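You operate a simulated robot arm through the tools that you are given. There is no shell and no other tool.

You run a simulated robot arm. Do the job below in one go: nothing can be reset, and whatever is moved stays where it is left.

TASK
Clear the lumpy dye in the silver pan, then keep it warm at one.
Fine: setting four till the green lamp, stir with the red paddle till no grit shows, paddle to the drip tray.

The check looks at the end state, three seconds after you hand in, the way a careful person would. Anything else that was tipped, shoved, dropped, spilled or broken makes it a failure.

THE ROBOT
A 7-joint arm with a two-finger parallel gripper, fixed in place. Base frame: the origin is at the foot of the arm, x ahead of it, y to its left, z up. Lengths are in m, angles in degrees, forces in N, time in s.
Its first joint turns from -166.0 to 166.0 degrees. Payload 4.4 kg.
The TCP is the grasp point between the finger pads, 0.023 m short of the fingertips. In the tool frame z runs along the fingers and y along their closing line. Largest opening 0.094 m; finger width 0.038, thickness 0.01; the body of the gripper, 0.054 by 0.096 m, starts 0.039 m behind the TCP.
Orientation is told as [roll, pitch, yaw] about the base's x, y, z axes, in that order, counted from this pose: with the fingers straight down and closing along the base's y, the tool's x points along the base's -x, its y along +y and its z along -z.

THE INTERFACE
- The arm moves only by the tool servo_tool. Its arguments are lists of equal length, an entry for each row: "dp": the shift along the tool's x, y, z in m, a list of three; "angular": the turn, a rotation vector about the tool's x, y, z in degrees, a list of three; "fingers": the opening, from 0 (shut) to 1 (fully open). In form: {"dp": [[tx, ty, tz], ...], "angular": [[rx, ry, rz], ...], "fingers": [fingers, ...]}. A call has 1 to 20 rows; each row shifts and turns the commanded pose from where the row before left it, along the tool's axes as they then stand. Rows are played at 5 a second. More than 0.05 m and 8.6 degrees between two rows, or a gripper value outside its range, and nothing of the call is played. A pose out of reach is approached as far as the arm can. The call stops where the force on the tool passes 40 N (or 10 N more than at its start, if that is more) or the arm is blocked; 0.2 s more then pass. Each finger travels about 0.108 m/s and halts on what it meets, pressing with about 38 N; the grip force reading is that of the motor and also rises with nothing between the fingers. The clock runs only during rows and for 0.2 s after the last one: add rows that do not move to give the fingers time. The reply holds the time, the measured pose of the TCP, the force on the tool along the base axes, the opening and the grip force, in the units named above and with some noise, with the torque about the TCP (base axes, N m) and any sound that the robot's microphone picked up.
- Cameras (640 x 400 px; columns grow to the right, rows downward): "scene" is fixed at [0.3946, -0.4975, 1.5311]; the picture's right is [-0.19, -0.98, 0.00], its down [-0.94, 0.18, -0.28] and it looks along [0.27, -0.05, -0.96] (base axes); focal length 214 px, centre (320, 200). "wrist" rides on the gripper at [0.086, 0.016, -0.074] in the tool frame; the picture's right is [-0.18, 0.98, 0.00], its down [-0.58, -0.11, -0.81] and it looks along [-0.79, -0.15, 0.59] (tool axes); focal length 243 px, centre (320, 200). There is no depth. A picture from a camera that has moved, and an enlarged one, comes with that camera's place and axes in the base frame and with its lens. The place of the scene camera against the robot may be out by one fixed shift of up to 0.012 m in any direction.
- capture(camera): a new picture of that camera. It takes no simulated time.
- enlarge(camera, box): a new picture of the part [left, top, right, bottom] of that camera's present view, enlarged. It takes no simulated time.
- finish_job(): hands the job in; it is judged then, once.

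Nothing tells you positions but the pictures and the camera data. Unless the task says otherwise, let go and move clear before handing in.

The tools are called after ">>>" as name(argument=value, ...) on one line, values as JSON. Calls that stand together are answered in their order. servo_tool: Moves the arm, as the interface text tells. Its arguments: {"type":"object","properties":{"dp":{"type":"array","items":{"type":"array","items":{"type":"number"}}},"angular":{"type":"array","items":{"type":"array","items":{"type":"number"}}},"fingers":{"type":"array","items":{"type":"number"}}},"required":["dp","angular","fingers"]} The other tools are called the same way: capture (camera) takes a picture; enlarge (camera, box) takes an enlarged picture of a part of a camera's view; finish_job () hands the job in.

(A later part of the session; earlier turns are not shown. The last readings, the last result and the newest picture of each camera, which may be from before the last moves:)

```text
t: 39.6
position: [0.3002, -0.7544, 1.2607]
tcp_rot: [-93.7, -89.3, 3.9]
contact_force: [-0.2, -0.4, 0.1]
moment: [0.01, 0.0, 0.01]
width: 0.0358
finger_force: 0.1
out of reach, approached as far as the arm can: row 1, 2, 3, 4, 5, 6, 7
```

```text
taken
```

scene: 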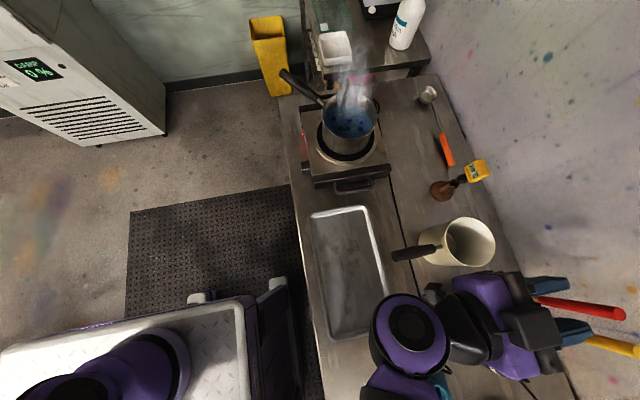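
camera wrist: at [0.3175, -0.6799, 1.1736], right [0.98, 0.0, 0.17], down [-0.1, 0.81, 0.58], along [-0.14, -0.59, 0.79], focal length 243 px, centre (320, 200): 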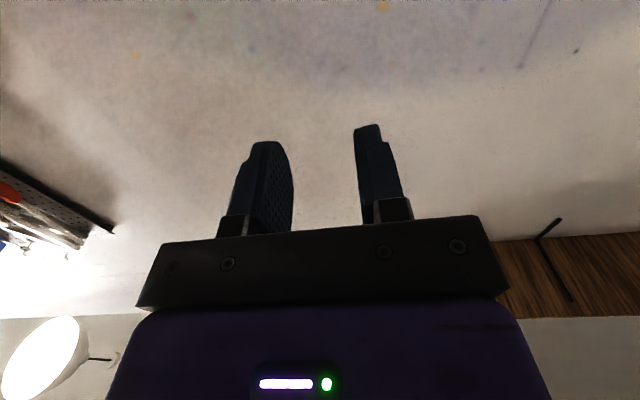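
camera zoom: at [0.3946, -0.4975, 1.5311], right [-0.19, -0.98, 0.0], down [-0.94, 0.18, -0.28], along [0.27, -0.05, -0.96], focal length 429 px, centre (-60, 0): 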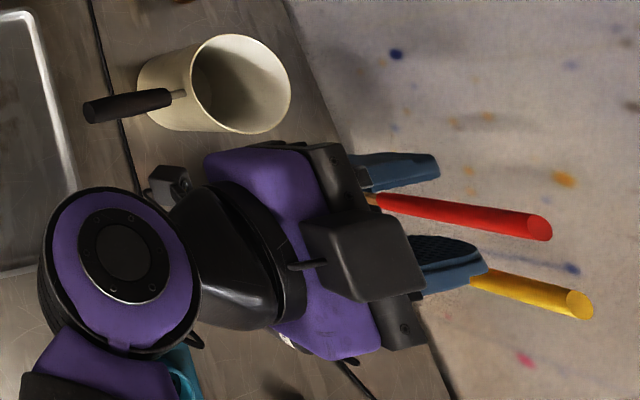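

A fully horizontal tool is at the edge of the arm's range here. A 45° downward tilt should be easier to reach, and it also lets the wrist camera look straight at the handles, so I'll tilt while staying clear.

>>> servo_tool(dp=[[0, 0, 0], [0, 0, 0], [0, 0, 0], [0, 0, 0], [0, 0, 0], [0, 0, 0], [0, 0, 0], [0, 0, 0]], angular=[[0, 7.5, 0], [0, 7.5, 0], [0, 7.5, 0], [0, 7.5, 0], [0, 7.5, 0], [0, 7.5, 0], [0, 0, 0], [0, 0, 0]], fingers=[0.38, 0.38, 0.38, 0.38, 0.38, 0.38, 0.38, 0.38])

>>> capture(camera="wrist")

>>> capture(camera="scene")

```text
t: 41.4
position: [0.3007, -0.7538, 1.2584]
tcp_rot: [-0.8, -45.1, -89.3]
contact_force: [0.8, 0.1, 0.6]
moment: [-0.03, 0.01, 0.01]
width: 0.0358
finger_force: 0.1
```

```text
taken
camera wrist: at [0.3184, -0.6403, 1.2503], right [0.98, -0.13, 0.12], down [-0.1, 0.16, 0.98], along [-0.15, -0.98, 0.15], focal length 243 px, centre (320, 200)
```

wrist: 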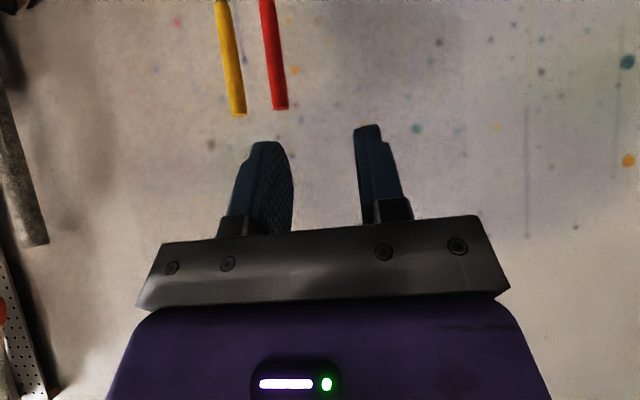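

```text
taken
```

scene: 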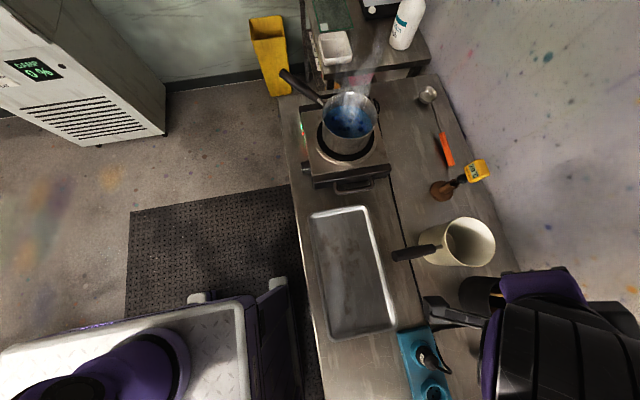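

Green glow may already be appearing on the ring, so I'll check the lamps while I line up in front of the red handle at 45°.

>>> servo_tool(dp=[[0.0084, -0.0129, 0.0318], [0.0084, -0.0129, 0.0318], [0.0084, -0.0129, 0.0318], [0.0084, -0.0129, 0.0318], [0, 0, 0]], angular=[[0, 0, 0], [0, 0, 0], [0, 0, 0], [0, 0, 0], [0, 0, 0]], fingers=[0.38, 0.38, 0.38, 0.38, 0.38])

>>> capture(camera="wrist")

>>> enlarge(camera="scene", box=[280, 90, 400, 190])

```text
t: 42.6
position: [0.2493, -0.8214, 1.1457]
tcp_rot: [-0.7, -45.1, -89.3]
contact_force: [-0.5, -0.3, -0.1]
moment: [0.03, 0.0, 0.0]
width: 0.0357
finger_force: 0.3
```

```text
taken
camera wrist: at [0.2661, -0.7073, 1.136], right [0.98, -0.13, 0.12], down [-0.1, 0.16, 0.98], along [-0.14, -0.98, 0.15], focal length 243 px, centre (320, 200)
```

wrist: 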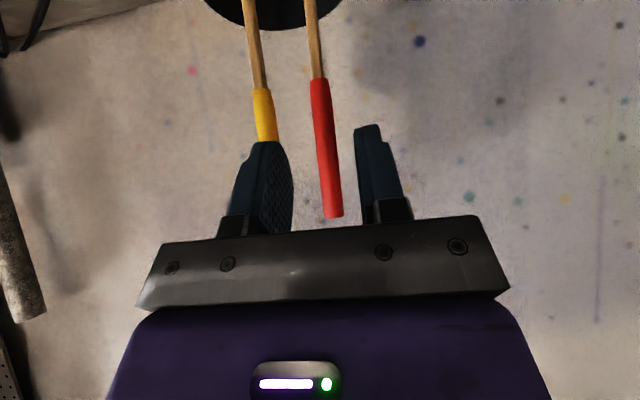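

```text
4.00 times, centred on (340, 140) of scene
camera zoom: at [0.3946, -0.4975, 1.5311], right [-0.19, -0.98, 0.0], down [-0.94, 0.18, -0.28], along [0.27, -0.05, -0.96], focal length 858 px, centre (240, 440)
```

zoom: 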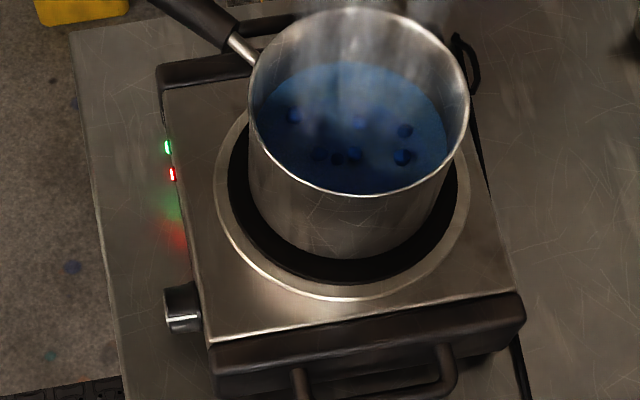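

The green "ready" lamp is lit. The red handle lies between the fingers in the wrist view, so I'll advance horizontally and close on it.

>>> servo_tool(dp=[[-0.0148, -0.0015, 0.0148], [-0.0148, 0, 0.0148], [-0.0148, 0, 0.0148], [-0.0147, 0, 0.0147], [0, 0, 0]], angular=[[0, 0, 0], [0, 0, 0], [0, 0, 0], [0, 0, 0], [0, 0, 0]], fingers=[0.38, 0.38, 0.38, 0.38, 0.38])

>>> capture(camera="wrist")

>>> enlarge(camera="scene", box=[430, 230, 640, 400])

```text
t: 43.8
position: [0.2478, -0.9057, 1.1452]
tcp_rot: [-0.9, -45.1, -89.3]
contact_force: [0.4, 1.3, -0.4]
moment: [0.01, -0.01, 0.03]
width: 0.0357
finger_force: 0.0
```

```text
taken
camera wrist: at [0.2645, -0.7911, 1.1369], right [0.98, -0.13, 0.12], down [-0.1, 0.16, 0.98], along [-0.15, -0.98, 0.15], focal length 243 px, centre (320, 200)
```

wrist: 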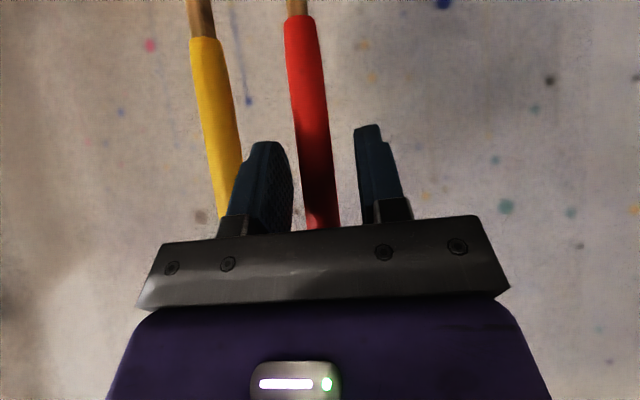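

```text
2.35 times, centred on (535, 315) of scene
camera zoom: at [0.3946, -0.4975, 1.5311], right [-0.19, -0.98, 0.0], down [-0.94, 0.18, -0.28], along [0.27, -0.05, -0.96], focal length 505 px, centre (-186, -71)
```

zoom: 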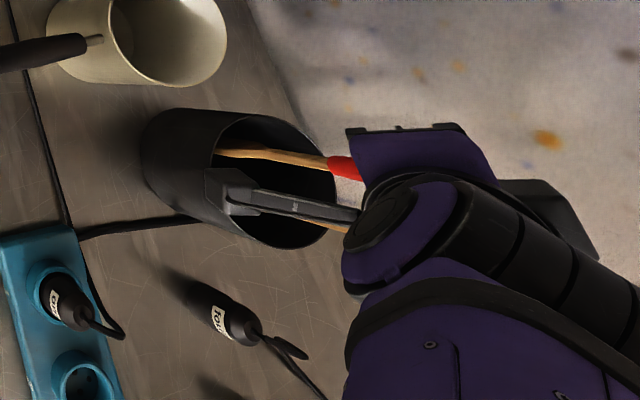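

The handle is centered between the pads. Closing.

>>> servo_tool(dp=[[0, 0, 0], [0, 0, 0], [0, 0, 0], [0, 0, 0]], angular=[[0, 0, 0], [0, 0, 0], [0, 0, 0], [0, 0, 0]], fingers=[0, 0, 0, 0])

>>> capture(camera="wrist")

```text
t: 44.8
position: [0.2474, -0.9054, 1.1462]
tcp_rot: [-0.8, -45.1, -89.3]
contact_force: [0.1, -0.1, 0.4]
moment: [-0.02, 0.02, -0.02]
width: 0.0185
finger_force: 38.5
```

```text
taken
camera wrist: at [0.2644, -0.791, 1.1369], right [0.98, -0.13, 0.12], down [-0.1, 0.16, 0.98], along [-0.15, -0.98, 0.15], focal length 243 px, centre (320, 200)
```

wrist: 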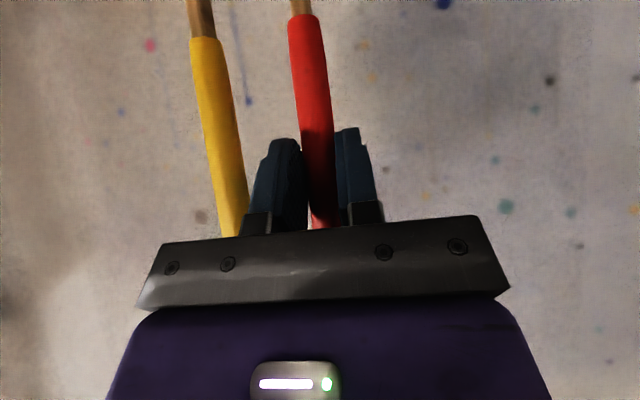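

I have the red handle (18.5 mm). I'll lift it straight up out of the crock.

>>> servo_tool(dp=[[-0.02, 0, -0.02], [-0.0265, 0, -0.0265], [-0.0265, 0, -0.0265], [-0.0265, 0, -0.0265], [-0.0265, 0, -0.0265], [-0.0265, 0, -0.0265], [0, 0, 0]], angular=[[0, 0, 0], [0, 0, 0], [0, 0, 0], [0, 0, 0], [0, 0, 0], [0, 0, 0], [0, 0, 0]], fingers=[0, 0, 0, 0, 0, 0, 0])

>>> capture(camera="wrist")

>>> capture(camera="scene")

```text
t: 46.4
position: [0.2499, -0.9047, 1.3612]
tcp_rot: [-0.8, -45.1, -89.3]
contact_force: [0.7, 0.2, -1.0]
moment: [-0.01, 0.03, 0.0]
width: 0.0185
finger_force: 37.8
```

```text
taken
camera wrist: at [0.2668, -0.7905, 1.353], right [0.98, -0.13, 0.12], down [-0.1, 0.16, 0.98], along [-0.15, -0.98, 0.15], focal length 243 px, centre (320, 200)
```

wrist: 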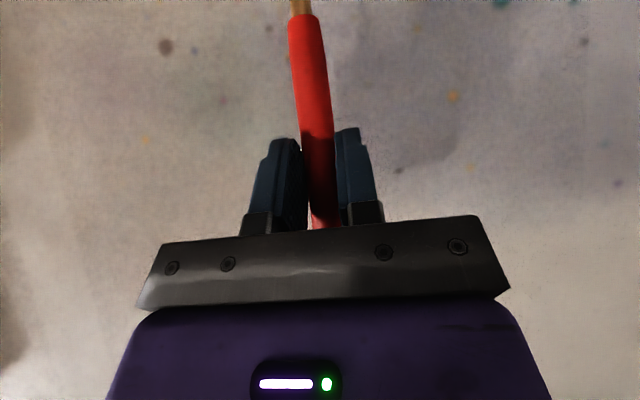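

```text
taken
```

scene: 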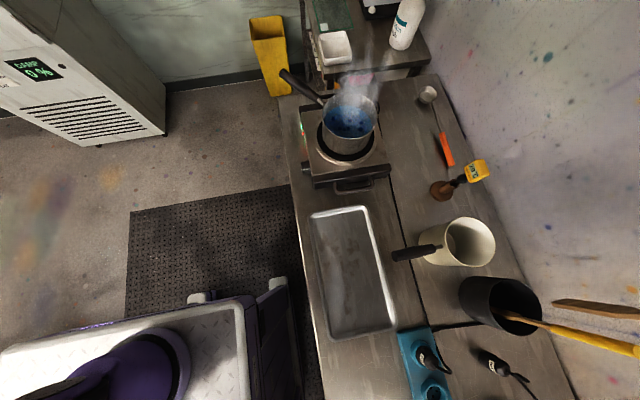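

The paddle is out, with its tip about 0.25 m below the grip. I'll bring it back toward me to avoid the thermometer stand, then travel over the tray to the pan.

>>> servo_tool(dp=[[0.02, 0.005, -0.02], [0.03, 0.008, -0.03], [0.03, 0.008, -0.03], [0.03, 0.008, -0.03], [0.03, 0.008, -0.03], [0.03, 0.008, -0.03], [0.001, 0.03, -0.001], [0.001, 0.044, -0.001], [0.001, 0.044, -0.001], [0.001, 0.044, -0.001], [0.001, 0.044, -0.001], [0.001, 0.044, -0.001], [0.001, 0.044, -0.001], [0, 0.035, 0], [0, 0.02, 0], [0, 0, 0]], angular=[[0, 0, 0], [0, 0, 0], [0, 0, 0], [0, 0, 0], [0, 0, 0], [0, 0, 0], [0, 0, 0], [0, 0, 0], [0, 0, 0], [0, 0, 0], [0, 0, 0], [0, 0, 0], [0, 0, 0], [0, 0, 0], [0, 0, 0], [0, 0, 0]], fingers=[0, 0, 0, 0, 0, 0, 0, 0, 0, 0, 0, 0, 0, 0, 0, 0])

>>> capture(camera="wrist")

>>> capture(camera="scene")

```text
t: 49.8
position: [0.644, -0.6525, 1.358]
tcp_rot: [-0.9, -45.1, -89.4]
contact_force: [0.2, 0.3, -0.4]
moment: [0.05, 0.02, 0.0]
width: 0.0185
finger_force: 37.7
```

```text
taken
camera wrist: at [0.6612, -0.5388, 1.3479], right [0.98, -0.13, 0.12], down [-0.1, 0.16, 0.98], along [-0.15, -0.98, 0.15], focal length 243 px, centre (320, 200)
```

wrist: 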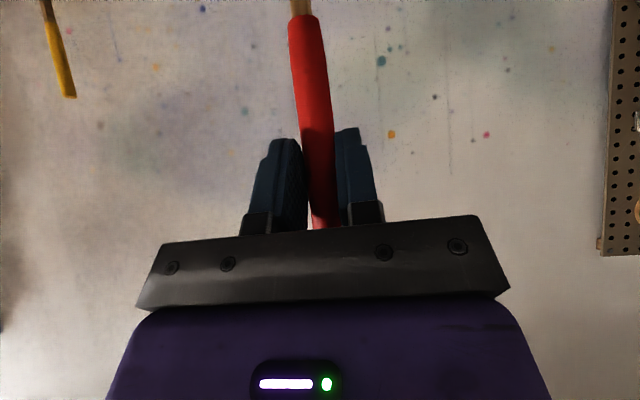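

```text
taken
```

scene: 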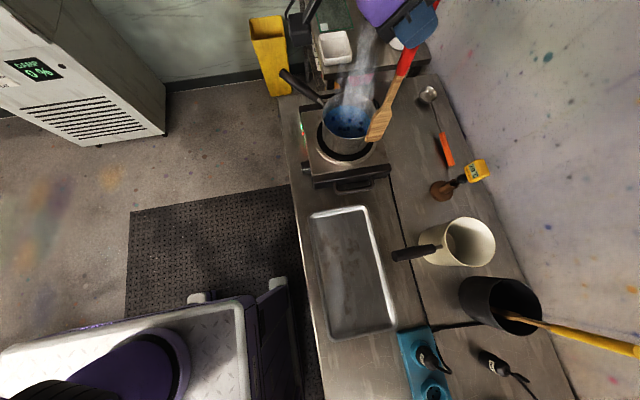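

>>> enlarge(camera="scene", box=[280, 0, 460, 170])

```text
2.35 times, centred on (370, 85) of scene
camera zoom: at [0.3946, -0.4975, 1.5311], right [-0.19, -0.98, 0.0], down [-0.94, 0.18, -0.28], along [0.27, -0.05, -0.96], focal length 505 px, centre (202, 471)
```

zoom: 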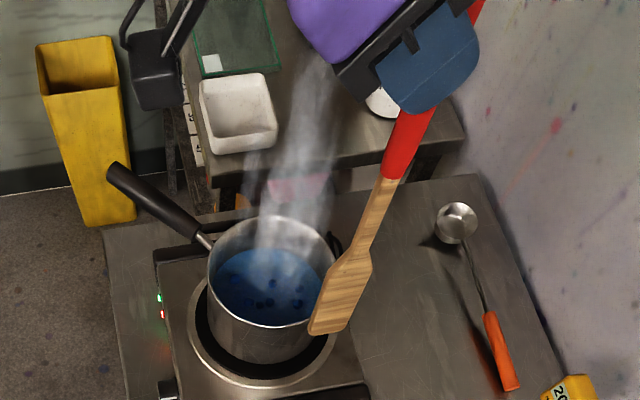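

The paddle hangs vertical. Comparing it with the pan in the same picture, the pan centre is +0.108 in x and +0.019 in y from here. I'll move over it and check before lowering.

>>> servo_tool(dp=[[0.0044, 0.036, -0.0044], [0.0044, 0.036, -0.0044], [0.0044, 0.036, -0.0044], [0, 0, 0], [0, 0, 0]], angular=[[0, 0, 0], [0, 0, 0], [0, 0, 0], [0, 0, 0], [0, 0, 0]], fingers=[0, 0, 0, 0, 0])

>>> enlarge(camera="scene", box=[280, 0, 460, 170])

```text
t: 51.0
position: [0.7512, -0.6338, 1.3552]
tcp_rot: [-0.9, -45.1, -89.3]
contact_force: [-0.3, 0.1, -1.2]
moment: [0.01, 0.0, -0.01]
width: 0.0183
finger_force: 37.7
```

```text
2.35 times, centred on (370, 85) of scene
camera zoom: at [0.3946, -0.4975, 1.5311], right [-0.19, -0.98, 0.0], down [-0.94, 0.18, -0.28], along [0.27, -0.05, -0.96], focal length 505 px, centre (202, 471)
```

zoom: 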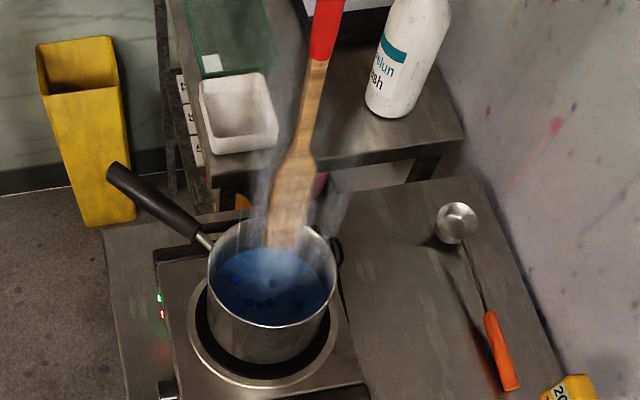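

The paddle is nearly over the centre and needs 11 mm more in +x. I'll correct that and lower slowly into the dye.

>>> servo_tool(dp=[[0, 0.011, 0], [0.014, 0, 0.014], [0.014, 0, 0.014], [0.014, 0, 0.014], [0.014, 0, 0.014], [0.012, 0, 0.012], [0.01, 0, 0.01], [0, 0, 0]], angular=[[0, 0, 0], [0, 0, 0], [0, 0, 0], [0, 0, 0], [0, 0, 0], [0, 0, 0], [0, 0, 0], [0, 0, 0]], fingers=[0, 0, 0, 0, 0, 0, 0, 0])

>>> enlarge(camera="scene", box=[280, 50, 420, 170])

```text
t: 52.8
position: [0.7604, -0.6334, 1.2456]
tcp_rot: [-0.8, -45.1, -89.3]
contact_force: [0.3, -0.2, -0.3]
moment: [0.02, 0.0, 0.04]
width: 0.0182
finger_force: 38.1
```

```text
3.33 times, centred on (350, 110) of scene
camera zoom: at [0.3946, -0.4975, 1.5311], right [-0.19, -0.98, 0.0], down [-0.94, 0.18, -0.28], along [0.27, -0.05, -0.96], focal length 715 px, centre (220, 500)
```

zoom: 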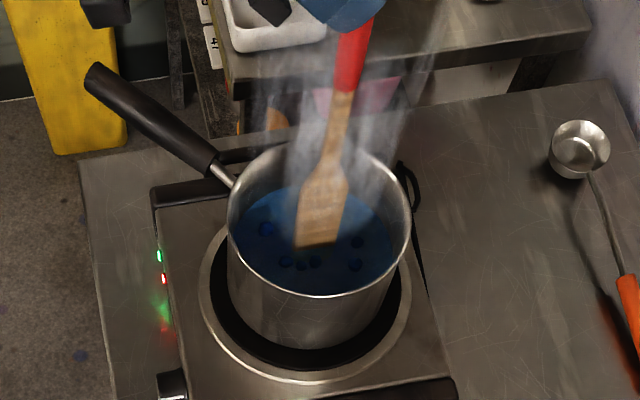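

>>> servo_tool(dp=[[0.004, 0, 0.004], [0.004, 0, 0.004], [0, 0, 0]], angular=[[0, 0, 0], [0, 0, 0], [0, 0, 0]], fingers=[0, 0, 0])

>>> enlarge(camera="scene", box=[315, 85, 385, 155])

```text
t: 53.6
position: [0.7612, -0.6344, 1.2333]
tcp_rot: [-0.8, -45.1, -89.2]
contact_force: [0.0, -0.7, -1.4]
moment: [0.02, -0.03, 0.03]
width: 0.0185
finger_force: 38.0
```

```text
5.71 times, centred on (350, 120) of scene
camera zoom: at [0.3946, -0.4975, 1.5311], right [-0.19, -0.98, 0.0], down [-0.94, 0.18, -0.28], along [0.27, -0.05, -0.96], focal length 1226 px, centre (149, 657)
```

zoom: 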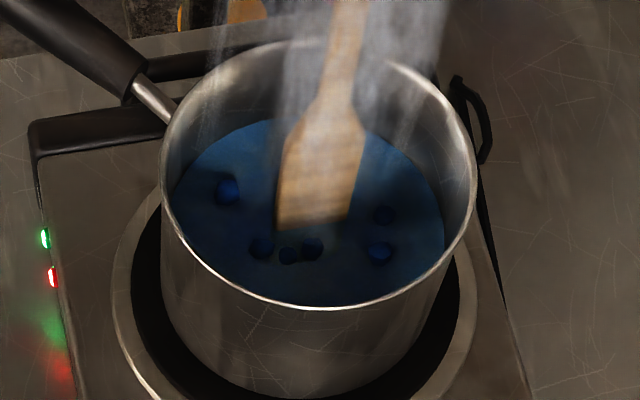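

>>> servo_tool(dp=[[0.003, 0, 0.003], [0.003, 0, 0.003], [0, 0, 0]], angular=[[0, 0, 0], [0, 0, 0], [0, 0, 0]], fingers=[0, 0, 0])

>>> enlarge(camera="scene", box=[315, 85, 385, 155])

```text
t: 54.4
position: [0.762, -0.6357, 1.2277]
tcp_rot: [-0.7, -45.4, -89.4]
contact_force: [-0.5, 1.0, 14.3]
moment: [0.24, 0.08, 0.04]
width: 0.0185
finger_force: 38.0
```

```text
5.71 times, centred on (350, 120) of scene
camera zoom: at [0.3946, -0.4975, 1.5311], right [-0.19, -0.98, 0.0], down [-0.94, 0.18, -0.28], along [0.27, -0.05, -0.96], focal length 1226 px, centre (149, 657)
```

zoom: 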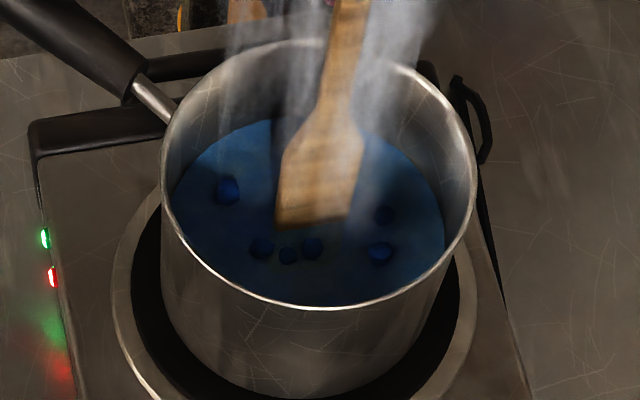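

The blade just touched the pan bottom (14 N), so I'll raise it 6 mm and stir a circle of 30 mm radius around the centre.

>>> servo_tool(dp=[[-0.0042, 0, -0.0042], [0, 0.016, 0], [0, 0.015, 0], [0.0106, -0.004, -0.0106], [0.0078, -0.011, -0.0078], [0.0028, -0.015, -0.0028], [-0.0028, -0.015, 0.0028], [-0.0078, -0.011, 0.0078], [-0.0106, -0.004, 0.0106], [-0.0106, 0.004, 0.0106], [-0.0078, 0.011, 0.0078], [-0.0028, 0.015, 0.0028], [0.0028, 0.015, -0.0028], [0.0078, 0.011, -0.0078], [0.0106, 0.004, -0.0106]], angular=[[0, 0, 0], [0, 0, 0], [0, 0, 0], [0, 0, 0], [0, 0, 0], [0, 0, 0], [0, 0, 0], [0, 0, 0], [0, 0, 0], [0, 0, 0], [0, 0, 0], [0, 0, 0], [0, 0, 0], [0, 0, 0], [0, 0, 0]], fingers=[0, 0, 0, 0, 0, 0, 0, 0, 0, 0, 0, 0, 0, 0, 0])

>>> enlarge(camera="scene", box=[315, 85, 385, 155])

```text
t: 57.6
position: [0.7913, -0.6344, 1.2319]
tcp_rot: [-0.8, -45.1, -89.3]
contact_force: [-0.7, 0.2, -0.4]
moment: [-0.02, -0.03, 0.01]
width: 0.0185
finger_force: 38.1
```

```text
5.71 times, centred on (350, 120) of scene
camera zoom: at [0.3946, -0.4975, 1.5311], right [-0.19, -0.98, 0.0], down [-0.94, 0.18, -0.28], along [0.27, -0.05, -0.96], focal length 1226 px, centre (149, 657)
```

zoom: 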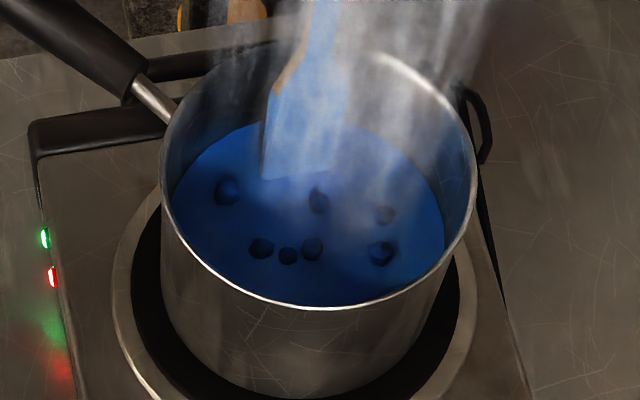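

No contact with the walls and the dye is darkening, so stirring works. I'll continue with two circles per call.

>>> servo_tool(dp=[[0.0125, -0.0057, -0.0125], [0.0077, -0.015, -0.0077], [0, -0.0185, 0], [-0.0077, -0.015, 0.0077], [-0.0125, -0.0057, 0.0125], [-0.0125, 0.0057, 0.0125], [-0.0077, 0.015, 0.0077], [0, 0.0185, 0], [0.0077, 0.015, -0.0077], [0.0125, 0.0057, -0.0125], [0.0125, -0.0057, -0.0125], [0.0077, -0.015, -0.0077], [0, -0.0185, 0], [-0.0077, -0.015, 0.0077], [-0.0125, -0.0057, 0.0125], [-0.0125, 0.0057, 0.0125], [-0.0077, 0.015, 0.0077], [0, 0.0185, 0], [0.0077, 0.015, -0.0077], [0.0125, 0.0057, -0.0125]], angular=[[0, 0, 0], [0, 0, 0], [0, 0, 0], [0, 0, 0], [0, 0, 0], [0, 0, 0], [0, 0, 0], [0, 0, 0], [0, 0, 0], [0, 0, 0], [0, 0, 0], [0, 0, 0], [0, 0, 0], [0, 0, 0], [0, 0, 0], [0, 0, 0], [0, 0, 0], [0, 0, 0], [0, 0, 0], [0, 0, 0]], fingers=[0, 0, 0, 0, 0, 0, 0, 0, 0, 0, 0, 0, 0, 0, 0, 0, 0, 0, 0, 0])

>>> enlarge(camera="scene", box=[315, 85, 385, 155])

```text
t: 61.8
position: [0.7918, -0.636, 1.2315]
tcp_rot: [-0.9, -45.1, -89.4]
contact_force: [0.1, 0.1, -0.7]
moment: [0.01, 0.01, -0.01]
width: 0.0184
finger_force: 37.6
```

```text
5.71 times, centred on (350, 120) of scene
camera zoom: at [0.3946, -0.4975, 1.5311], right [-0.19, -0.98, 0.0], down [-0.94, 0.18, -0.28], along [0.27, -0.05, -0.96], focal length 1226 px, centre (149, 657)
```

zoom: 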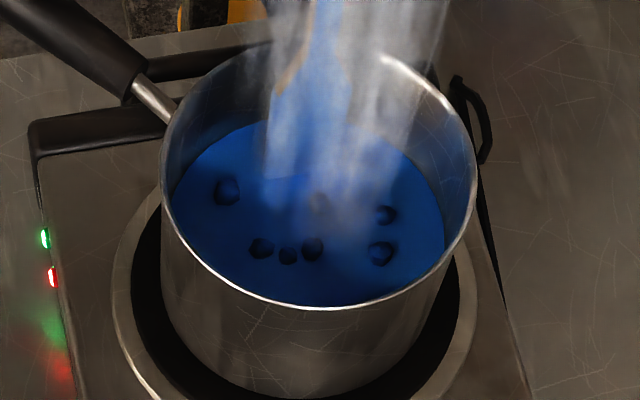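

>>> servo_tool(dp=[[0.0125, -0.0057, -0.0125], [0.0077, -0.015, -0.0077], [0, -0.0185, 0], [-0.0077, -0.015, 0.0077], [-0.0125, -0.0057, 0.0125], [-0.0125, 0.0057, 0.0125], [-0.0077, 0.015, 0.0077], [0, 0.0185, 0], [0.0077, 0.015, -0.0077], [0.0125, 0.0057, -0.0125], [0.0125, -0.0057, -0.0125], [0.0077, -0.015, -0.0077], [0, -0.0185, 0], [-0.0077, -0.015, 0.0077], [-0.0125, -0.0057, 0.0125], [-0.0125, 0.0057, 0.0125], [-0.0077, 0.015, 0.0077], [0, 0.0185, 0], [0.0077, 0.015, -0.0077], [0.0125, 0.0057, -0.0125]], angular=[[0, 0, 0], [0, 0, 0], [0, 0, 0], [0, 0, 0], [0, 0, 0], [0, 0, 0], [0, 0, 0], [0, 0, 0], [0, 0, 0], [0, 0, 0], [0, 0, 0], [0, 0, 0], [0, 0, 0], [0, 0, 0], [0, 0, 0], [0, 0, 0], [0, 0, 0], [0, 0, 0], [0, 0, 0], [0, 0, 0]], fingers=[0, 0, 0, 0, 0, 0, 0, 0, 0, 0, 0, 0, 0, 0, 0, 0, 0, 0, 0, 0])

>>> enlarge(camera="scene", box=[315, 85, 385, 155])

```text
t: 66.0
position: [0.7908, -0.6339, 1.2301]
tcp_rot: [-0.9, -45.1, -89.3]
contact_force: [0.4, -0.2, -0.9]
moment: [0.01, -0.03, 0.02]
width: 0.0186
finger_force: 38.6
```

```text
5.71 times, centred on (350, 120) of scene
camera zoom: at [0.3946, -0.4975, 1.5311], right [-0.19, -0.98, 0.0], down [-0.94, 0.18, -0.28], along [0.27, -0.05, -0.96], focal length 1226 px, centre (149, 657)
```

zoom: 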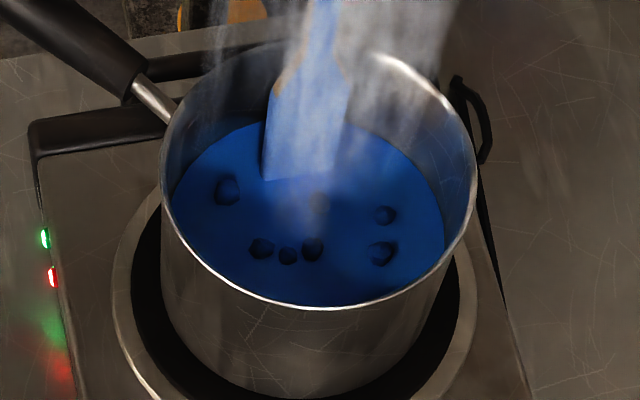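

>>> servo_tool(dp=[[0.0125, -0.0057, -0.0125], [0.0077, -0.015, -0.0077], [0, -0.0185, 0], [-0.0077, -0.015, 0.0077], [-0.0125, -0.0057, 0.0125], [-0.0125, 0.0057, 0.0125], [-0.0077, 0.015, 0.0077], [0, 0.0185, 0], [0.0077, 0.015, -0.0077], [0.0125, 0.0057, -0.0125], [0.0125, -0.0057, -0.0125], [0.0077, -0.015, -0.0077], [0, -0.0185, 0], [-0.0077, -0.015, 0.0077], [-0.0125, -0.0057, 0.0125], [-0.0125, 0.0057, 0.0125], [-0.0077, 0.015, 0.0077], [0, 0.0185, 0], [0.0077, 0.015, -0.0077], [0.0125, 0.0057, -0.0125]], angular=[[0, 0, 0], [0, 0, 0], [0, 0, 0], [0, 0, 0], [0, 0, 0], [0, 0, 0], [0, 0, 0], [0, 0, 0], [0, 0, 0], [0, 0, 0], [0, 0, 0], [0, 0, 0], [0, 0, 0], [0, 0, 0], [0, 0, 0], [0, 0, 0], [0, 0, 0], [0, 0, 0], [0, 0, 0], [0, 0, 0]], fingers=[0, 0, 0, 0, 0, 0, 0, 0, 0, 0, 0, 0, 0, 0, 0, 0, 0, 0, 0, 0])

>>> enlarge(camera="scene", box=[315, 85, 385, 155])

```text
t: 70.2
position: [0.791, -0.6343, 1.2324]
tcp_rot: [-1.0, -45.3, -89.3]
contact_force: [0.2, 0.5, -0.3]
moment: [0.02, -0.02, -0.03]
width: 0.0182
finger_force: 38.1
```

```text
5.71 times, centred on (350, 120) of scene
camera zoom: at [0.3946, -0.4975, 1.5311], right [-0.19, -0.98, 0.0], down [-0.94, 0.18, -0.28], along [0.27, -0.05, -0.96], focal length 1226 px, centre (149, 657)
```

zoom: 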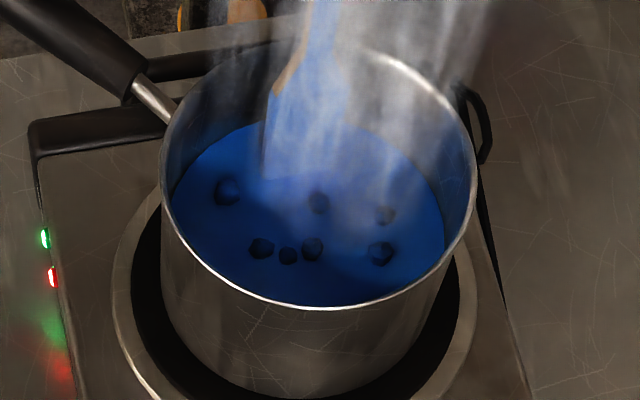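

The lumps look much the same, though the dye is getting bluer. I'll stir a bit faster and wider, and vary the direction.

>>> servo_tool(dp=[[0, 0.004, 0], [0.017, -0.01, -0.017], [0.0071, -0.024, -0.0071], [-0.0071, -0.024, 0.0071], [-0.017, -0.01, 0.017], [-0.017, 0.01, 0.017], [-0.0071, 0.024, 0.0071], [0.0071, 0.024, -0.0071], [0.017, 0.01, -0.017], [0.017, -0.01, -0.017], [0.0071, -0.024, -0.0071], [-0.0071, -0.024, 0.0071], [-0.017, -0.01, 0.017], [-0.017, 0.01, 0.017], [-0.0071, 0.024, 0.0071], [0.0071, 0.024, -0.0071], [0.017, 0.01, -0.017]], angular=[[0, 0, 0], [0, 0, 0], [0, 0, 0], [0, 0, 0], [0, 0, 0], [0, 0, 0], [0, 0, 0], [0, 0, 0], [0, 0, 0], [0, 0, 0], [0, 0, 0], [0, 0, 0], [0, 0, 0], [0, 0, 0], [0, 0, 0], [0, 0, 0], [0, 0, 0]], fingers=[0, 0, 0, 0, 0, 0, 0, 0, 0, 0, 0, 0, 0, 0, 0, 0, 0])

>>> enlarge(camera="scene", box=[315, 85, 385, 155])

```text
t: 73.8
position: [0.7946, -0.6357, 1.2306]
tcp_rot: [-0.9, -45.3, -89.4]
contact_force: [0.5, -0.6, 0.0]
moment: [0.03, 0.03, -0.01]
width: 0.0185
finger_force: 38.0
```

```text
5.71 times, centred on (350, 120) of scene
camera zoom: at [0.3946, -0.4975, 1.5311], right [-0.19, -0.98, 0.0], down [-0.94, 0.18, -0.28], along [0.27, -0.05, -0.96], focal length 1226 px, centre (149, 657)
```

zoom: 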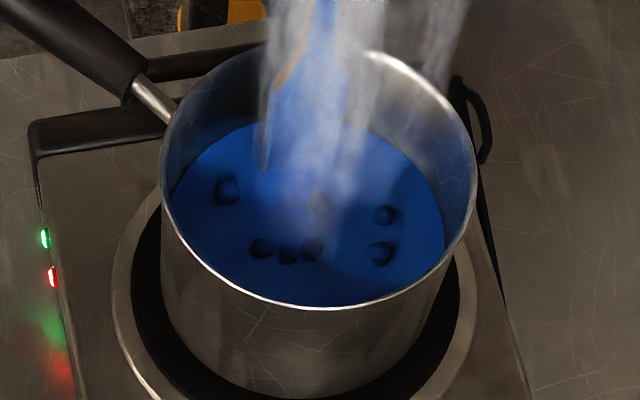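

>>> servo_tool(dp=[[0.017, -0.01, -0.017], [0.0071, -0.024, -0.0071], [-0.0071, -0.024, 0.0071], [-0.017, -0.01, 0.017], [-0.017, 0.01, 0.017], [-0.0071, 0.024, 0.0071], [0.0071, 0.024, -0.0071], [0.017, 0.01, -0.017], [0.017, -0.01, -0.017], [0.0071, -0.024, -0.0071], [-0.0071, -0.024, 0.0071], [-0.017, -0.01, 0.017], [-0.017, 0.01, 0.017], [-0.0071, 0.024, 0.0071], [0.0071, 0.024, -0.0071], [0.017, 0.01, -0.017]], angular=[[0, 0, 0], [0, 0, 0], [0, 0, 0], [0, 0, 0], [0, 0, 0], [0, 0, 0], [0, 0, 0], [0, 0, 0], [0, 0, 0], [0, 0, 0], [0, 0, 0], [0, 0, 0], [0, 0, 0], [0, 0, 0], [0, 0, 0], [0, 0, 0]], fingers=[0, 0, 0, 0, 0, 0, 0, 0, 0, 0, 0, 0, 0, 0, 0, 0])

>>> servo_tool(dp=[[0.017, -0.01, -0.017], [0.0071, -0.024, -0.0071], [-0.0071, -0.024, 0.0071], [-0.017, -0.01, 0.017], [-0.017, 0.01, 0.017], [-0.0071, 0.024, 0.0071], [0.0071, 0.024, -0.0071], [0.017, 0.01, -0.017], [0.017, -0.01, -0.017], [0.0071, -0.024, -0.0071], [-0.0071, -0.024, 0.0071], [-0.017, -0.01, 0.017], [-0.017, 0.01, 0.017], [-0.0071, 0.024, 0.0071], [0.0071, 0.024, -0.0071], [0.017, 0.01, -0.017]], angular=[[0, 0, 0], [0, 0, 0], [0, 0, 0], [0, 0, 0], [0, 0, 0], [0, 0, 0], [0, 0, 0], [0, 0, 0], [0, 0, 0], [0, 0, 0], [0, 0, 0], [0, 0, 0], [0, 0, 0], [0, 0, 0], [0, 0, 0], [0, 0, 0]], fingers=[0, 0, 0, 0, 0, 0, 0, 0, 0, 0, 0, 0, 0, 0, 0, 0])

>>> enlarge(camera="scene", box=[315, 85, 385, 155])

```text
t: 77.2
position: [0.7952, -0.6358, 1.2315]
tcp_rot: [-0.8, -45.2, -89.4]
contact_force: [-0.7, -1.1, -1.1]
moment: [0.03, -0.03, 0.01]
width: 0.0188
finger_force: 37.4
```

```text
t: 80.6
position: [0.796, -0.6341, 1.2318]
tcp_rot: [-0.8, -45.2, -89.4]
contact_force: [-0.7, -0.9, 0.2]
moment: [0.04, -0.04, 0.03]
width: 0.0183
finger_force: 38.2
```

```text
5.71 times, centred on (350, 120) of scene
camera zoom: at [0.3946, -0.4975, 1.5311], right [-0.19, -0.98, 0.0], down [-0.94, 0.18, -0.28], along [0.27, -0.05, -0.96], focal length 1226 px, centre (149, 657)
```

zoom: 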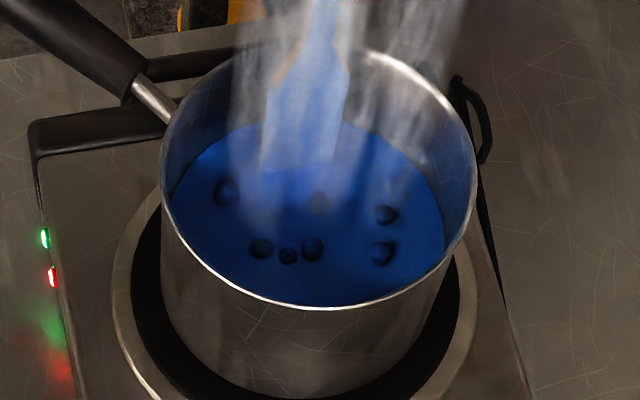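

>>> servo_tool(dp=[[-0.0208, -0.017, 0.0208], [0, -0.034, 0], [0.0208, -0.017, -0.0208], [0.0208, 0.017, -0.0208], [0, 0.034, 0], [-0.0208, 0.017, 0.0208], [-0.0208, -0.017, 0.0208], [0, -0.034, 0], [0.0208, -0.017, -0.0208], [0.0208, 0.017, -0.0208], [0, 0.034, 0], [-0.0208, 0.017, 0.0208], [-0.0208, -0.017, 0.0208], [0, -0.034, 0], [0.0208, -0.017, -0.0208], [0.0208, 0.017, -0.0208], [0, 0.034, 0], [-0.0208, 0.017, 0.0208]], angular=[[0, 0, 0], [0, 0, 0], [0, 0, 0], [0, 0, 0], [0, 0, 0], [0, 0, 0], [0, 0, 0], [0, 0, 0], [0, 0, 0], [0, 0, 0], [0, 0, 0], [0, 0, 0], [0, 0, 0], [0, 0, 0], [0, 0, 0], [0, 0, 0], [0, 0, 0], [0, 0, 0]], fingers=[0, 0, 0, 0, 0, 0, 0, 0, 0, 0, 0, 0, 0, 0, 0, 0, 0, 0])

>>> enlarge(camera="scene", box=[315, 85, 385, 155])

>>> capture(camera="scene")

```text
t: 84.4
position: [0.7966, -0.6343, 1.2329]
tcp_rot: [-0.8, -45.3, -89.2]
contact_force: [0.2, 0.1, 0.1]
moment: [0.01, -0.02, 0.01]
width: 0.0186
finger_force: 37.7
```

```text
5.71 times, centred on (350, 120) of scene
camera zoom: at [0.3946, -0.4975, 1.5311], right [-0.19, -0.98, 0.0], down [-0.94, 0.18, -0.28], along [0.27, -0.05, -0.96], focal length 1226 px, centre (149, 657)
```

zoom: 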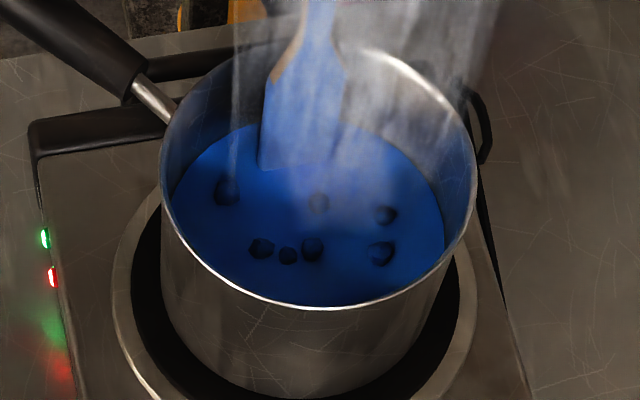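

```text
taken
```

scene: 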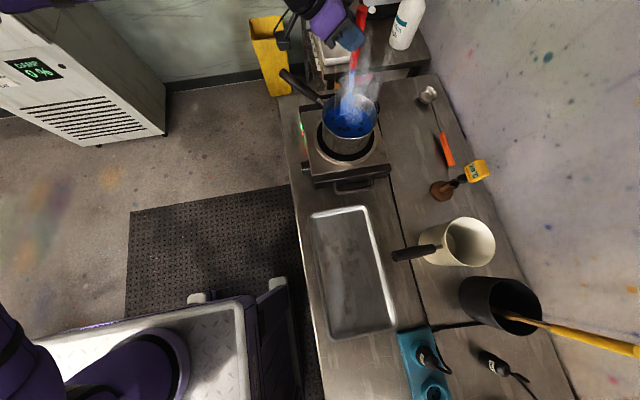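

>>> enlarge(camera="scene", box=[334, 100, 366, 120])

>>> servo_tool(dp=[[-0.0208, -0.017, 0.0208], [0, -0.034, 0], [0.0208, -0.017, -0.0208], [0.0208, 0.017, -0.0208], [0, 0.034, 0], [-0.0208, 0.017, 0.0208], [-0.0208, -0.017, 0.0208], [0, -0.034, 0], [0.0208, -0.017, -0.0208], [0.0208, 0.017, -0.0208], [0, 0.034, 0], [-0.0208, 0.017, 0.0208], [-0.0208, -0.017, 0.0208], [0, -0.034, 0], [0.0208, -0.017, -0.0208], [0.0208, 0.017, -0.0208], [0, 0.034, 0], [-0.0208, 0.017, 0.0208]], angular=[[0, 0, 0], [0, 0, 0], [0, 0, 0], [0, 0, 0], [0, 0, 0], [0, 0, 0], [0, 0, 0], [0, 0, 0], [0, 0, 0], [0, 0, 0], [0, 0, 0], [0, 0, 0], [0, 0, 0], [0, 0, 0], [0, 0, 0], [0, 0, 0], [0, 0, 0], [0, 0, 0]], fingers=[0, 0, 0, 0, 0, 0, 0, 0, 0, 0, 0, 0, 0, 0, 0, 0, 0, 0])

>>> servo_tool(dp=[[-0.0208, -0.017, 0.0208], [0, -0.034, 0], [0.0208, -0.017, -0.0208], [0.0208, 0.017, -0.0208], [0, 0.034, 0], [-0.0208, 0.017, 0.0208], [-0.0208, -0.017, 0.0208], [0, -0.034, 0], [0.0208, -0.017, -0.0208], [0.0208, 0.017, -0.0208], [0, 0.034, 0], [-0.0208, 0.017, 0.0208], [-0.0208, -0.017, 0.0208], [0, -0.034, 0], [0.0208, -0.017, -0.0208], [0.0208, 0.017, -0.0208], [0, 0.034, 0], [-0.0208, 0.017, 0.0208]], angular=[[0, 0, 0], [0, 0, 0], [0, 0, 0], [0, 0, 0], [0, 0, 0], [0, 0, 0], [0, 0, 0], [0, 0, 0], [0, 0, 0], [0, 0, 0], [0, 0, 0], [0, 0, 0], [0, 0, 0], [0, 0, 0], [0, 0, 0], [0, 0, 0], [0, 0, 0], [0, 0, 0]], fingers=[0, 0, 0, 0, 0, 0, 0, 0, 0, 0, 0, 0, 0, 0, 0, 0, 0, 0])

>>> enlarge(camera="scene", box=[334, 100, 366, 120])

>>> enlarge(camera="scene", box=[315, 85, 385, 155])

```text
16.00 times, centred on (350, 110) of scene
camera zoom: at [0.3946, -0.4975, 1.5311], right [-0.19, -0.98, 0.0], down [-0.94, 0.18, -0.28], along [0.27, -0.05, -0.96], focal length 3432 px, centre (-160, 1640)
```

zoom: 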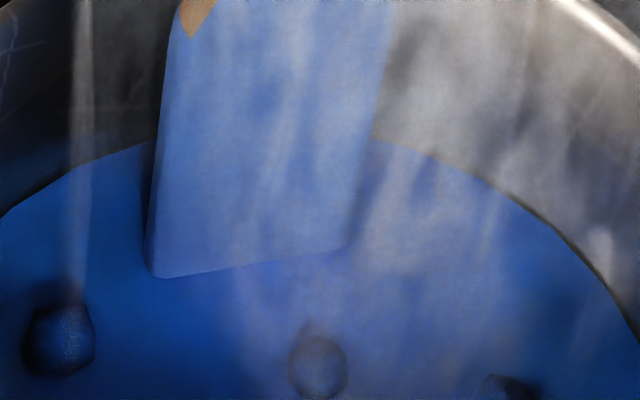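

```text
t: 88.2
position: [0.797, -0.6327, 1.2326]
tcp_rot: [-0.7, -45.2, -89.3]
contact_force: [-0.1, 0.3, 0.5]
moment: [-0.01, 0.03, 0.03]
width: 0.0186
finger_force: 38.2
```

```text
t: 92.0
position: [0.7981, -0.632, 1.2316]
tcp_rot: [-0.7, -45.2, -89.2]
contact_force: [-0.7, 0.9, 0.1]
moment: [-0.01, -0.01, 0.0]
width: 0.0185
finger_force: 37.9
```

```text
16.00 times, centred on (350, 110) of scene
camera zoom: at [0.3946, -0.4975, 1.5311], right [-0.19, -0.98, 0.0], down [-0.94, 0.18, -0.28], along [0.27, -0.05, -0.96], focal length 3432 px, centre (-160, 1640)
```

zoom: 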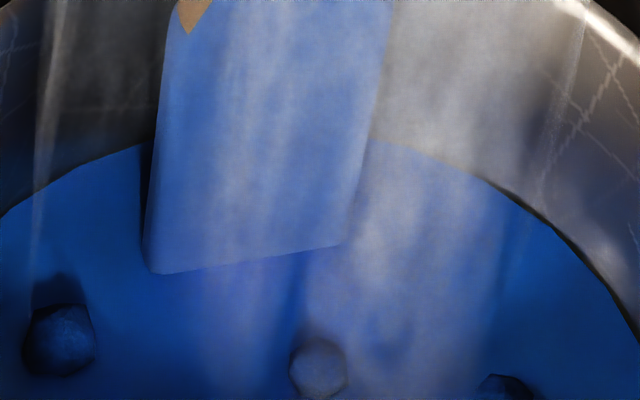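

```text
5.71 times, centred on (350, 120) of scene
camera zoom: at [0.3946, -0.4975, 1.5311], right [-0.19, -0.98, 0.0], down [-0.94, 0.18, -0.28], along [0.27, -0.05, -0.96], focal length 1226 px, centre (149, 657)
```

zoom: 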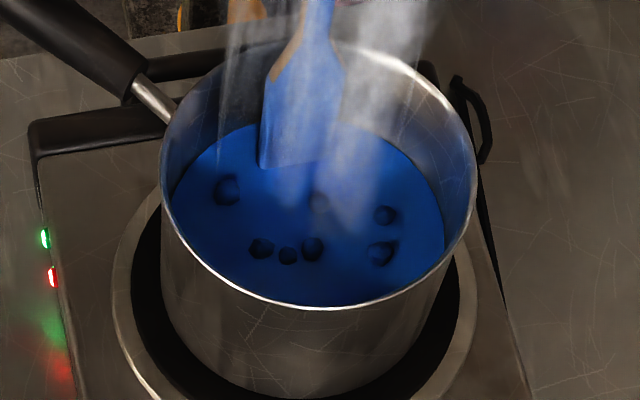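

The lumps aren't shrinking, and the blade's bottom edge shows right at the dye surface. My earlier "bottom" contact may have been a lump, so I'm probably stirring too shallow. I'll probe lower here, where there are no lumps.

>>> servo_tool(dp=[[0.0014, 0, 0.0014], [0.0014, 0, 0.0014], [0, 0, 0]], angular=[[0, 0, 0], [0, 0, 0], [0, 0, 0]], fingers=[0, 0, 0])

>>> enlarge(camera="scene", box=[334, 100, 366, 120])

```text
t: 92.8
position: [0.7954, -0.6351, 1.2273]
tcp_rot: [-0.8, -45.1, -89.3]
contact_force: [-0.3, 0.3, -0.3]
moment: [0.02, -0.02, -0.01]
width: 0.0186
finger_force: 38.0
```

```text
16.00 times, centred on (350, 110) of scene
camera zoom: at [0.3946, -0.4975, 1.5311], right [-0.19, -0.98, 0.0], down [-0.94, 0.18, -0.28], along [0.27, -0.05, -0.96], focal length 3432 px, centre (-160, 1640)
```

zoom: 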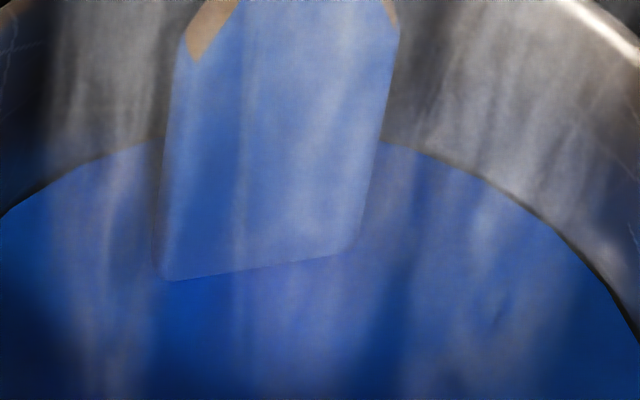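

The lumps seem to have vanished in this view, so I'll check the whole pan.

>>> enlarge(camera="scene", box=[315, 85, 385, 155])

>>> enlarge(camera="scene", box=[330, 105, 374, 140])

```text
5.71 times, centred on (350, 120) of scene
camera zoom: at [0.3946, -0.4975, 1.5311], right [-0.19, -0.98, 0.0], down [-0.94, 0.18, -0.28], along [0.27, -0.05, -0.96], focal length 1226 px, centre (149, 657)
```

zoom: 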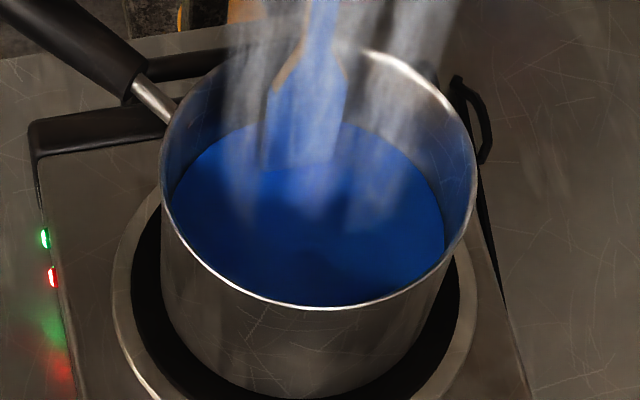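

```text
11.43 times, centred on (352, 122) of scene
camera zoom: at [0.3946, -0.4975, 1.5311], right [-0.19, -0.98, 0.0], down [-0.94, 0.18, -0.28], along [0.27, -0.05, -0.96], focal length 2451 px, centre (-46, 1086)
```

zoom: 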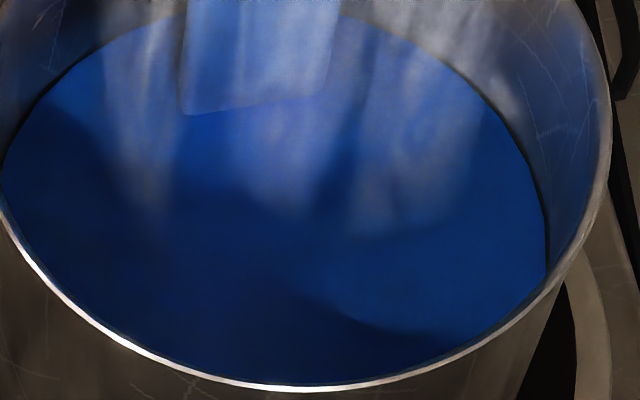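

The dye is clear, with no lumps or grit. I'll raise the paddle over the pan centre and let it drip for a few seconds.

>>> servo_tool(dp=[[-0.01, -0.008, -0.01], [-0.015, -0.008, -0.015], [-0.017, -0.008, -0.017], [-0.017, -0.008, -0.017], [-0.017, 0, -0.017], [-0.017, 0, -0.017], [0, 0, 0], [0, 0, 0], [0, 0, 0], [0, 0, 0], [0, 0, 0], [0, 0, 0], [0, 0, 0], [0, 0, 0], [0, 0, 0], [0, 0, 0], [0, 0, 0], [0, 0, 0]], angular=[[0, 0, 0], [0, 0, 0], [0, 0, 0], [0, 0, 0], [0, 0, 0], [0, 0, 0], [0, 0, 0], [0, 0, 0], [0, 0, 0], [0, 0, 0], [0, 0, 0], [0, 0, 0], [0, 0, 0], [0, 0, 0], [0, 0, 0], [0, 0, 0], [0, 0, 0], [0, 0, 0]], fingers=[0, 0, 0, 0, 0, 0, 0, 0, 0, 0, 0, 0, 0, 0, 0, 0, 0, 0])

>>> enlarge(camera="scene", box=[280, 20, 440, 160])

```text
t: 96.6
position: [0.7654, -0.6346, 1.3586]
tcp_rot: [-0.8, -45.1, -89.3]
contact_force: [-0.2, 0.0, 0.1]
moment: [0.01, -0.03, -0.01]
width: 0.0183
finger_force: 38.0
```

```text
2.86 times, centred on (360, 90) of scene
camera zoom: at [0.3946, -0.4975, 1.5311], right [-0.19, -0.98, 0.0], down [-0.94, 0.18, -0.28], along [0.27, -0.05, -0.96], focal length 613 px, centre (206, 514)
```

zoom: 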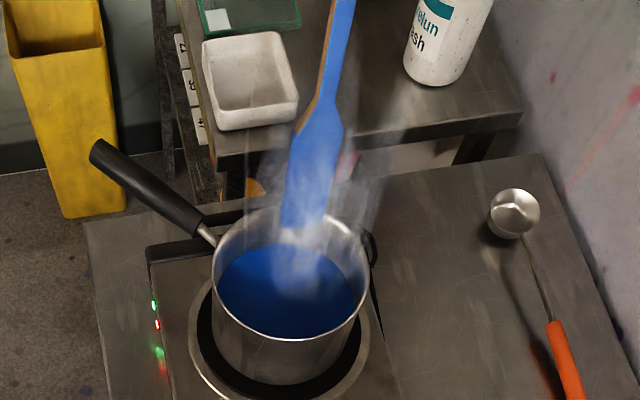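

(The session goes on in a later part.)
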